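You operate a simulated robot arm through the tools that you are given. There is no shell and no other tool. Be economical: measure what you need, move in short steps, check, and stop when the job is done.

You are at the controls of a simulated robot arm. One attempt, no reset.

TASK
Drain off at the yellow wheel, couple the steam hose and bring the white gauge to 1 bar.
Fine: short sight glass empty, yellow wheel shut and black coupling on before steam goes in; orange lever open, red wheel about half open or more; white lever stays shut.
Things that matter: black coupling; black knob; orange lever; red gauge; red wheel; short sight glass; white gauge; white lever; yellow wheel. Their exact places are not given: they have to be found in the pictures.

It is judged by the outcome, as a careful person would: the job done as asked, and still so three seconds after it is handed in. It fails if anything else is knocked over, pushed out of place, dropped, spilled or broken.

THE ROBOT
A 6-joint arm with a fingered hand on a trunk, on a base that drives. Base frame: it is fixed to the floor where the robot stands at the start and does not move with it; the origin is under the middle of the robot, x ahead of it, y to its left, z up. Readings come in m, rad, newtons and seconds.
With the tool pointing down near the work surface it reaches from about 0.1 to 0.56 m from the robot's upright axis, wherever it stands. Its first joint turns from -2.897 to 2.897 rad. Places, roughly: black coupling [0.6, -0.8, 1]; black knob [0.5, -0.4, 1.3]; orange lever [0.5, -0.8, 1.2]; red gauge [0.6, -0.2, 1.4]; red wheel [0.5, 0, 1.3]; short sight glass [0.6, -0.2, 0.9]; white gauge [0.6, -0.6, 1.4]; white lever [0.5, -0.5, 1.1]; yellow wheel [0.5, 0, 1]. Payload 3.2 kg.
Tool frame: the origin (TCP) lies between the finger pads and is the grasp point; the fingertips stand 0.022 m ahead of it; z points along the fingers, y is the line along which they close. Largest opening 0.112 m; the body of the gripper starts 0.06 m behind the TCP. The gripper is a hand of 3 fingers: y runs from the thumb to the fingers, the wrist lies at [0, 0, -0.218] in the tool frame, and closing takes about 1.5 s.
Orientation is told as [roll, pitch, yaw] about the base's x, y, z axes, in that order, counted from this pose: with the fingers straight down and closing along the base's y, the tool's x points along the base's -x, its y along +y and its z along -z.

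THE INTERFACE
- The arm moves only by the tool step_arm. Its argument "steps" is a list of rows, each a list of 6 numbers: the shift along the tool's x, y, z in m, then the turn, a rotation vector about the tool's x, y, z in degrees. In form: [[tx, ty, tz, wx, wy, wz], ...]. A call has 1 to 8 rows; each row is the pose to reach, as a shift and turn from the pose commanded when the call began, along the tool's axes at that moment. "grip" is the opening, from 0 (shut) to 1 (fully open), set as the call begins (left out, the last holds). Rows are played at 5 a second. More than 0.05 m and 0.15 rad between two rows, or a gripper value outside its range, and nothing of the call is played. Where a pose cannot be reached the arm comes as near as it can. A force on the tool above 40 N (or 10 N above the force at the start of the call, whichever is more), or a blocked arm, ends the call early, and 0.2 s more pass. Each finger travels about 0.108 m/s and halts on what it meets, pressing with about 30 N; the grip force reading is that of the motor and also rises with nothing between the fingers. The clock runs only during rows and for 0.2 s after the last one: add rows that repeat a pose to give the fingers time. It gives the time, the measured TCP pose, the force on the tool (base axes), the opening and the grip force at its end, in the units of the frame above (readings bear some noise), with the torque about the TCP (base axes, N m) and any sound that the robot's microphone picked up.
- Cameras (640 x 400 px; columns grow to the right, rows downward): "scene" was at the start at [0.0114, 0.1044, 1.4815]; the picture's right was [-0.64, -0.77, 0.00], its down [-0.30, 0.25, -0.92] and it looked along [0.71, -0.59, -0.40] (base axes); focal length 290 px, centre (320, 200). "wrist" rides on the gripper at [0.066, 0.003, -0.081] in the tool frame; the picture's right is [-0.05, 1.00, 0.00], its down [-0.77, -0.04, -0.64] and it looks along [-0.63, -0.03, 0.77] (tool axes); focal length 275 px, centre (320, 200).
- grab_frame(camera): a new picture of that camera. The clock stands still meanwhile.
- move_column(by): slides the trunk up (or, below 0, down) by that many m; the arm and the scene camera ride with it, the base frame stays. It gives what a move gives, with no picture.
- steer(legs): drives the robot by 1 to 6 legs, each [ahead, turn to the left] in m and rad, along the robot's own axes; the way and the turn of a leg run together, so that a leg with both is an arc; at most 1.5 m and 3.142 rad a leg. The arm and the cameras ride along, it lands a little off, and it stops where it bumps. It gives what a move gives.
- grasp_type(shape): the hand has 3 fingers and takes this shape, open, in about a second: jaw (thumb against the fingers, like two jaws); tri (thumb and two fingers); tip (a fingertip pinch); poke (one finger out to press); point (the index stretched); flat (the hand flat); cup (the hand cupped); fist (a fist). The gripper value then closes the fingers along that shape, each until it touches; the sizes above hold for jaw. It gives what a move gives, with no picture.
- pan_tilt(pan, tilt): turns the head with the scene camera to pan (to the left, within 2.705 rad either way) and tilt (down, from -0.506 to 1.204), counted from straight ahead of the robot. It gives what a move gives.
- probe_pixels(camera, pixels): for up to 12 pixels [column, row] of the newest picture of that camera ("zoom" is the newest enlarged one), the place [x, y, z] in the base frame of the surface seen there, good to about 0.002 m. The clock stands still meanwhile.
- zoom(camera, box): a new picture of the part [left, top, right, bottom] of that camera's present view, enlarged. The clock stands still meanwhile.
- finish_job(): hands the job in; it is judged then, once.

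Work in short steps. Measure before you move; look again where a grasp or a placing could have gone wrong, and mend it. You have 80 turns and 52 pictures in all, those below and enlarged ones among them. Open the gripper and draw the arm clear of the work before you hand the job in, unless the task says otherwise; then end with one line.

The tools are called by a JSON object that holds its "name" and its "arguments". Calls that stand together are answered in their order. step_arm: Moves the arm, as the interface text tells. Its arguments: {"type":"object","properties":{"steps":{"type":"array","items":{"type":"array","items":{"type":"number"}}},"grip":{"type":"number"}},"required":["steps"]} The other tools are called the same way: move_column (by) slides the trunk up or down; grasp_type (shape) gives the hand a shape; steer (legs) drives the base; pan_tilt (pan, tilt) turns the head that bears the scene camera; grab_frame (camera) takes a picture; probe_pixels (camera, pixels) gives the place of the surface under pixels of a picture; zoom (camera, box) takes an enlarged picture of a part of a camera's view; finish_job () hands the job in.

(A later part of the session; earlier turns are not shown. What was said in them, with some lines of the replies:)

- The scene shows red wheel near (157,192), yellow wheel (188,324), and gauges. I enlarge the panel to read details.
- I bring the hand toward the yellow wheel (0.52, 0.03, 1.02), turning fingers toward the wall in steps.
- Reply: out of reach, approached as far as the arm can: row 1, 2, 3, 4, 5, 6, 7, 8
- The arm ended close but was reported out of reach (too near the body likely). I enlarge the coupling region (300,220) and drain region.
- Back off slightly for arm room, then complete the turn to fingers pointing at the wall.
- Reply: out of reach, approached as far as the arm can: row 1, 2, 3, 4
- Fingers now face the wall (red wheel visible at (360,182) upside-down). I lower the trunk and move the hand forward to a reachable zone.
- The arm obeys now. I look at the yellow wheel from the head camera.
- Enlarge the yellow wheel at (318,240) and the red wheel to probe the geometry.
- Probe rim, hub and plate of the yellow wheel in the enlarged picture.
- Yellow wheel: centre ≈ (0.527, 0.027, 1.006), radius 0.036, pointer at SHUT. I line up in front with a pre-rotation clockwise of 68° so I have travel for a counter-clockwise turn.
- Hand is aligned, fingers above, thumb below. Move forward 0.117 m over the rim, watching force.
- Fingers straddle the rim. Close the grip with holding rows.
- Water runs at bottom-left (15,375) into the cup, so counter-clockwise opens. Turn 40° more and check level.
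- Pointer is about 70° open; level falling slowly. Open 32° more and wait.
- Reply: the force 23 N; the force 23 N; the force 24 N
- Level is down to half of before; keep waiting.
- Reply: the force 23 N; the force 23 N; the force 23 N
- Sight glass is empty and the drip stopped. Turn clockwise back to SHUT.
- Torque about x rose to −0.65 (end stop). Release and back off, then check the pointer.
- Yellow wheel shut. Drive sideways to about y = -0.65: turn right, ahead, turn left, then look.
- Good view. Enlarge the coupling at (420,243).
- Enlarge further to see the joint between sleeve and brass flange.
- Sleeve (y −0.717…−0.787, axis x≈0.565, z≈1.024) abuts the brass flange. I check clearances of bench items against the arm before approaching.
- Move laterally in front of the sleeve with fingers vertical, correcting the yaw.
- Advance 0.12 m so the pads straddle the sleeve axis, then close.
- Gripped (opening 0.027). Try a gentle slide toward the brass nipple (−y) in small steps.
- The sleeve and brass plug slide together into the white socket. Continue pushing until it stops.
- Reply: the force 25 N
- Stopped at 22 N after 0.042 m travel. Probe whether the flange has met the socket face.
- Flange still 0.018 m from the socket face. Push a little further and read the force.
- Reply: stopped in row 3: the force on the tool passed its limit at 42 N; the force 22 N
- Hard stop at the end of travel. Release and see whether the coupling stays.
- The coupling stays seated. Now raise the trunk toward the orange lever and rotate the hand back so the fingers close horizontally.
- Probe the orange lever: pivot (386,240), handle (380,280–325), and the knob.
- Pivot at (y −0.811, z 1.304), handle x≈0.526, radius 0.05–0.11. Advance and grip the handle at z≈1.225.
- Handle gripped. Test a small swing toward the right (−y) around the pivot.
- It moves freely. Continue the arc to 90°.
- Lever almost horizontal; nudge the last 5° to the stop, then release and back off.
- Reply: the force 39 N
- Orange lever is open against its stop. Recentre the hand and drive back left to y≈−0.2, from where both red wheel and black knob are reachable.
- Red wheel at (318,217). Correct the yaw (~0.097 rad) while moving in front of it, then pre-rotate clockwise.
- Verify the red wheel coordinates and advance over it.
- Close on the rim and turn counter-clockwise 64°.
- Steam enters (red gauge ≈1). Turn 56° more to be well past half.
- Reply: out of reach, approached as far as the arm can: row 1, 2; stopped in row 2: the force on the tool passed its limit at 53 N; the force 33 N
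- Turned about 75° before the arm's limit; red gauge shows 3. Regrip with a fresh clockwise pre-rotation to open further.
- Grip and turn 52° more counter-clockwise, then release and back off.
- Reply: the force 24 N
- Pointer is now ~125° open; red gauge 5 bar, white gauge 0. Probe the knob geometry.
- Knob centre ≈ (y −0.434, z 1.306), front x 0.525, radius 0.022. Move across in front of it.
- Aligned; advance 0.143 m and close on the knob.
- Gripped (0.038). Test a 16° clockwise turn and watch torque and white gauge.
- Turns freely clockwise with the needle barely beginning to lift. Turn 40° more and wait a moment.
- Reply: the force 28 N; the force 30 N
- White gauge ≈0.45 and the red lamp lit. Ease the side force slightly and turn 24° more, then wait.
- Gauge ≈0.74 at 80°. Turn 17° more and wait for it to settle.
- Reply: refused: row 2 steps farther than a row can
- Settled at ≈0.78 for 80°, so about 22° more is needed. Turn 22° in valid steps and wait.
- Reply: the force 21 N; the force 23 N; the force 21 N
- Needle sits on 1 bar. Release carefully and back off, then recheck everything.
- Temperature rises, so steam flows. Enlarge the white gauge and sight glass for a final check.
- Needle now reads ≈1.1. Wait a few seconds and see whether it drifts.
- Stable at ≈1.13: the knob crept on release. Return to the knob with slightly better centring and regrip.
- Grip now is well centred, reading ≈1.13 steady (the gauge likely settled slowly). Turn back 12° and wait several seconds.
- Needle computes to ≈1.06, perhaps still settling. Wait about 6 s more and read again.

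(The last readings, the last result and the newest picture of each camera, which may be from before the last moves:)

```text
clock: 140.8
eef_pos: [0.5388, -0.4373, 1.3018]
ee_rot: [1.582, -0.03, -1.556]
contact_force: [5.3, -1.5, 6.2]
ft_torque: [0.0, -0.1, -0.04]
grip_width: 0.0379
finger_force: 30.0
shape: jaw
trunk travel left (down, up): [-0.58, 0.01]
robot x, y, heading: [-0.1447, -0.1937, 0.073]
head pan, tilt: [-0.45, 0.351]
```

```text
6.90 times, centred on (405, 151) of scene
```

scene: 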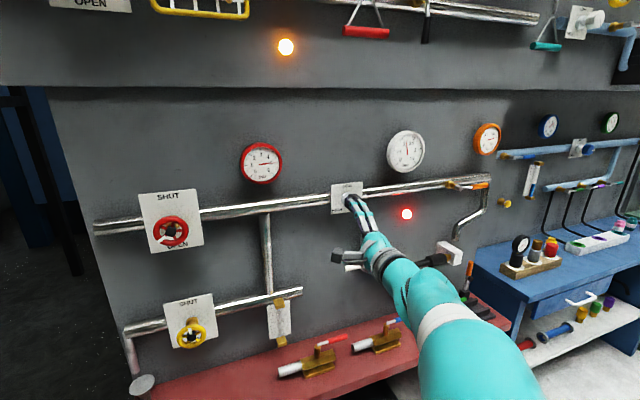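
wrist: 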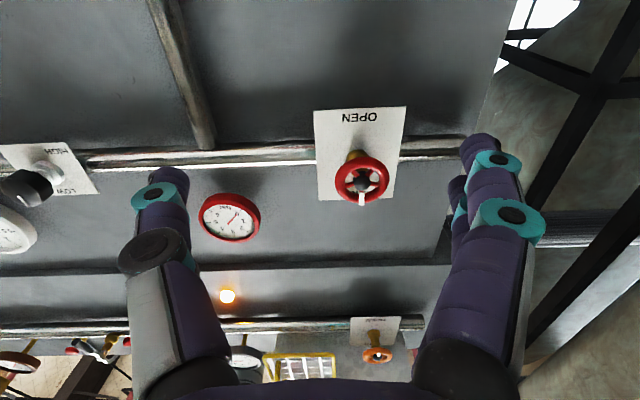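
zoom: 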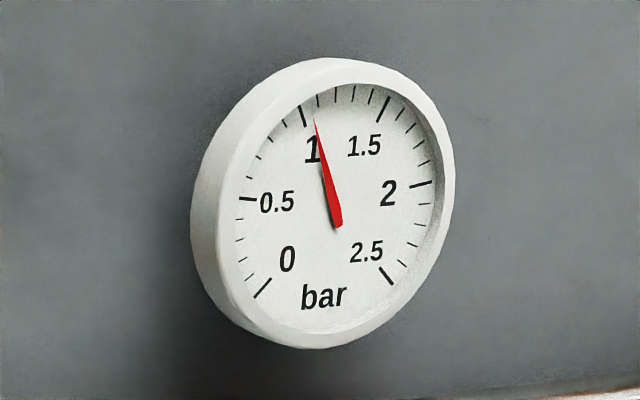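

Stable at ≈1.06. Turn back 5° more, release gently, back off and check with the last picture.

{"name": "step_arm", "arguments": {"steps": [[0, 0, 0, 0, 0, -2.5], [0, 0, 0, 0, 0, -5], [0, 0, 0, 0, 0, -5], [0, 0, 0, 0, 0, -5]]}}

{"name": "step_arm", "arguments": {"grip": 1, "steps": [[0, 0, 0, 0, 0, 0], [0, 0, 0, 0, 0, 0], [0, 0, 0, 0, 0, 0], [0, 0, 0, 0, 0, 0], [0, 0, -0.03, 0, 0, 0], [0, 0, -0.07, 0, 0, 0], [0, 0, -0.12, 0, 0, 0], [0, 0, -0.16, 0, 0, 0]]}}

{"name": "step_arm", "arguments": {"steps": [[0, 0, -0.02, 0, 0, 0], [0, 0, -0.04, 0, 0, 0], [0, 0, -0.04, 0, 0, 0], [0, 0, -0.04, 0, 0, 0], [0, 0, -0.04, 0, 0, 0], [0, 0, -0.04, 0, 0, 0], [0, 0, -0.04, 0, 0, 0], [0, 0, -0.04, 0, 0, 0]]}}

{"name": "step_arm", "arguments": {"steps": [[0, 0, 0, 0, 0, 0], [0, 0, 0, 0, 0, 0], [0, 0, 0, 0, 0, 0], [0, 0, 0, 0, 0, 0], [0, 0, 0, 0, 0, 0], [0, 0, 0, 0, 0, 0], [0, 0, 0, 0, 0, 0], [0, 0, 0, 0, 0, 0]]}}

{"name": "zoom", "arguments": {"camera": "scene", "box": [375, 122, 435, 180]}}

```text
clock: 141.8
eef_pos: [0.5384, -0.4387, 1.3026]
ee_rot: [1.584, -0.12, -1.558]
contact_force: [6.3, -1.4, 5.0]
ft_torque: [0.02, -0.08, -0.02]
grip_width: 0.038
finger_force: 30.3
shape: jaw
trunk travel left (down, up): [-0.58, 0.01]
robot x, y, heading: [-0.1438, -0.1943, 0.075]
head pan, tilt: [-0.45, 0.351]
```

```text
clock: 143.6
eef_pos: [0.3798, -0.4381, 1.3016]
ee_rot: [1.585, -0.12, -1.558]
contact_force: [-0.3, 0.7, 0.1]
ft_torque: [0.0, -0.01, -0.02]
grip_width: 0.1119
finger_force: 0.0
shape: jaw
trunk travel left (down, up): [-0.58, 0.01]
robot x, y, heading: [-0.1412, -0.1938, 0.072]
head pan, tilt: [-0.45, 0.351]
```

```text
clock: 145.4
eef_pos: [0.34, -0.4415, 1.2994]
ee_rot: [1.586, -0.119, -1.557]
contact_force: [0.2, 0.5, 0.0]
ft_torque: [-0.03, 0.05, 0.02]
grip_width: 0.1119
finger_force: 0.0
shape: jaw
trunk travel left (down, up): [-0.58, 0.01]
robot x, y, heading: [-0.145, -0.1945, 0.071]
head pan, tilt: [-0.45, 0.351]
```

```text
clock: 147.2
eef_pos: [0.3383, -0.4401, 1.2999]
ee_rot: [1.585, -0.118, -1.555]
contact_force: [-0.1, 1.0, 0.8]
ft_torque: [0.05, -0.02, 0.01]
grip_width: 0.112
finger_force: 0.1
shape: jaw
trunk travel left (down, up): [-0.58, 0.01]
robot x, y, heading: [-0.1492, -0.1951, 0.071]
head pan, tilt: [-0.45, 0.351]
```

```text
6.90 times, centred on (405, 151) of scene
```

zoom: 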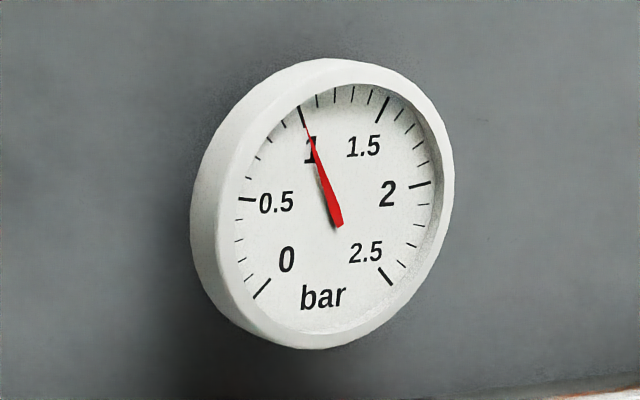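

The needle is on 1.0 bar (computed ≈1.00), and the hand is open and clear of the panel. I hand the job in.

{"name": "finish_job", "arguments": {}}

```text
The job is handed in.
```

The short sight glass was drained empty, the yellow wheel shut and the black coupling pushed home, all before steam went in. The orange lever is open, the red wheel is past half open, the white lever was left shut, and the white gauge read about 1.0 bar when I handed in.
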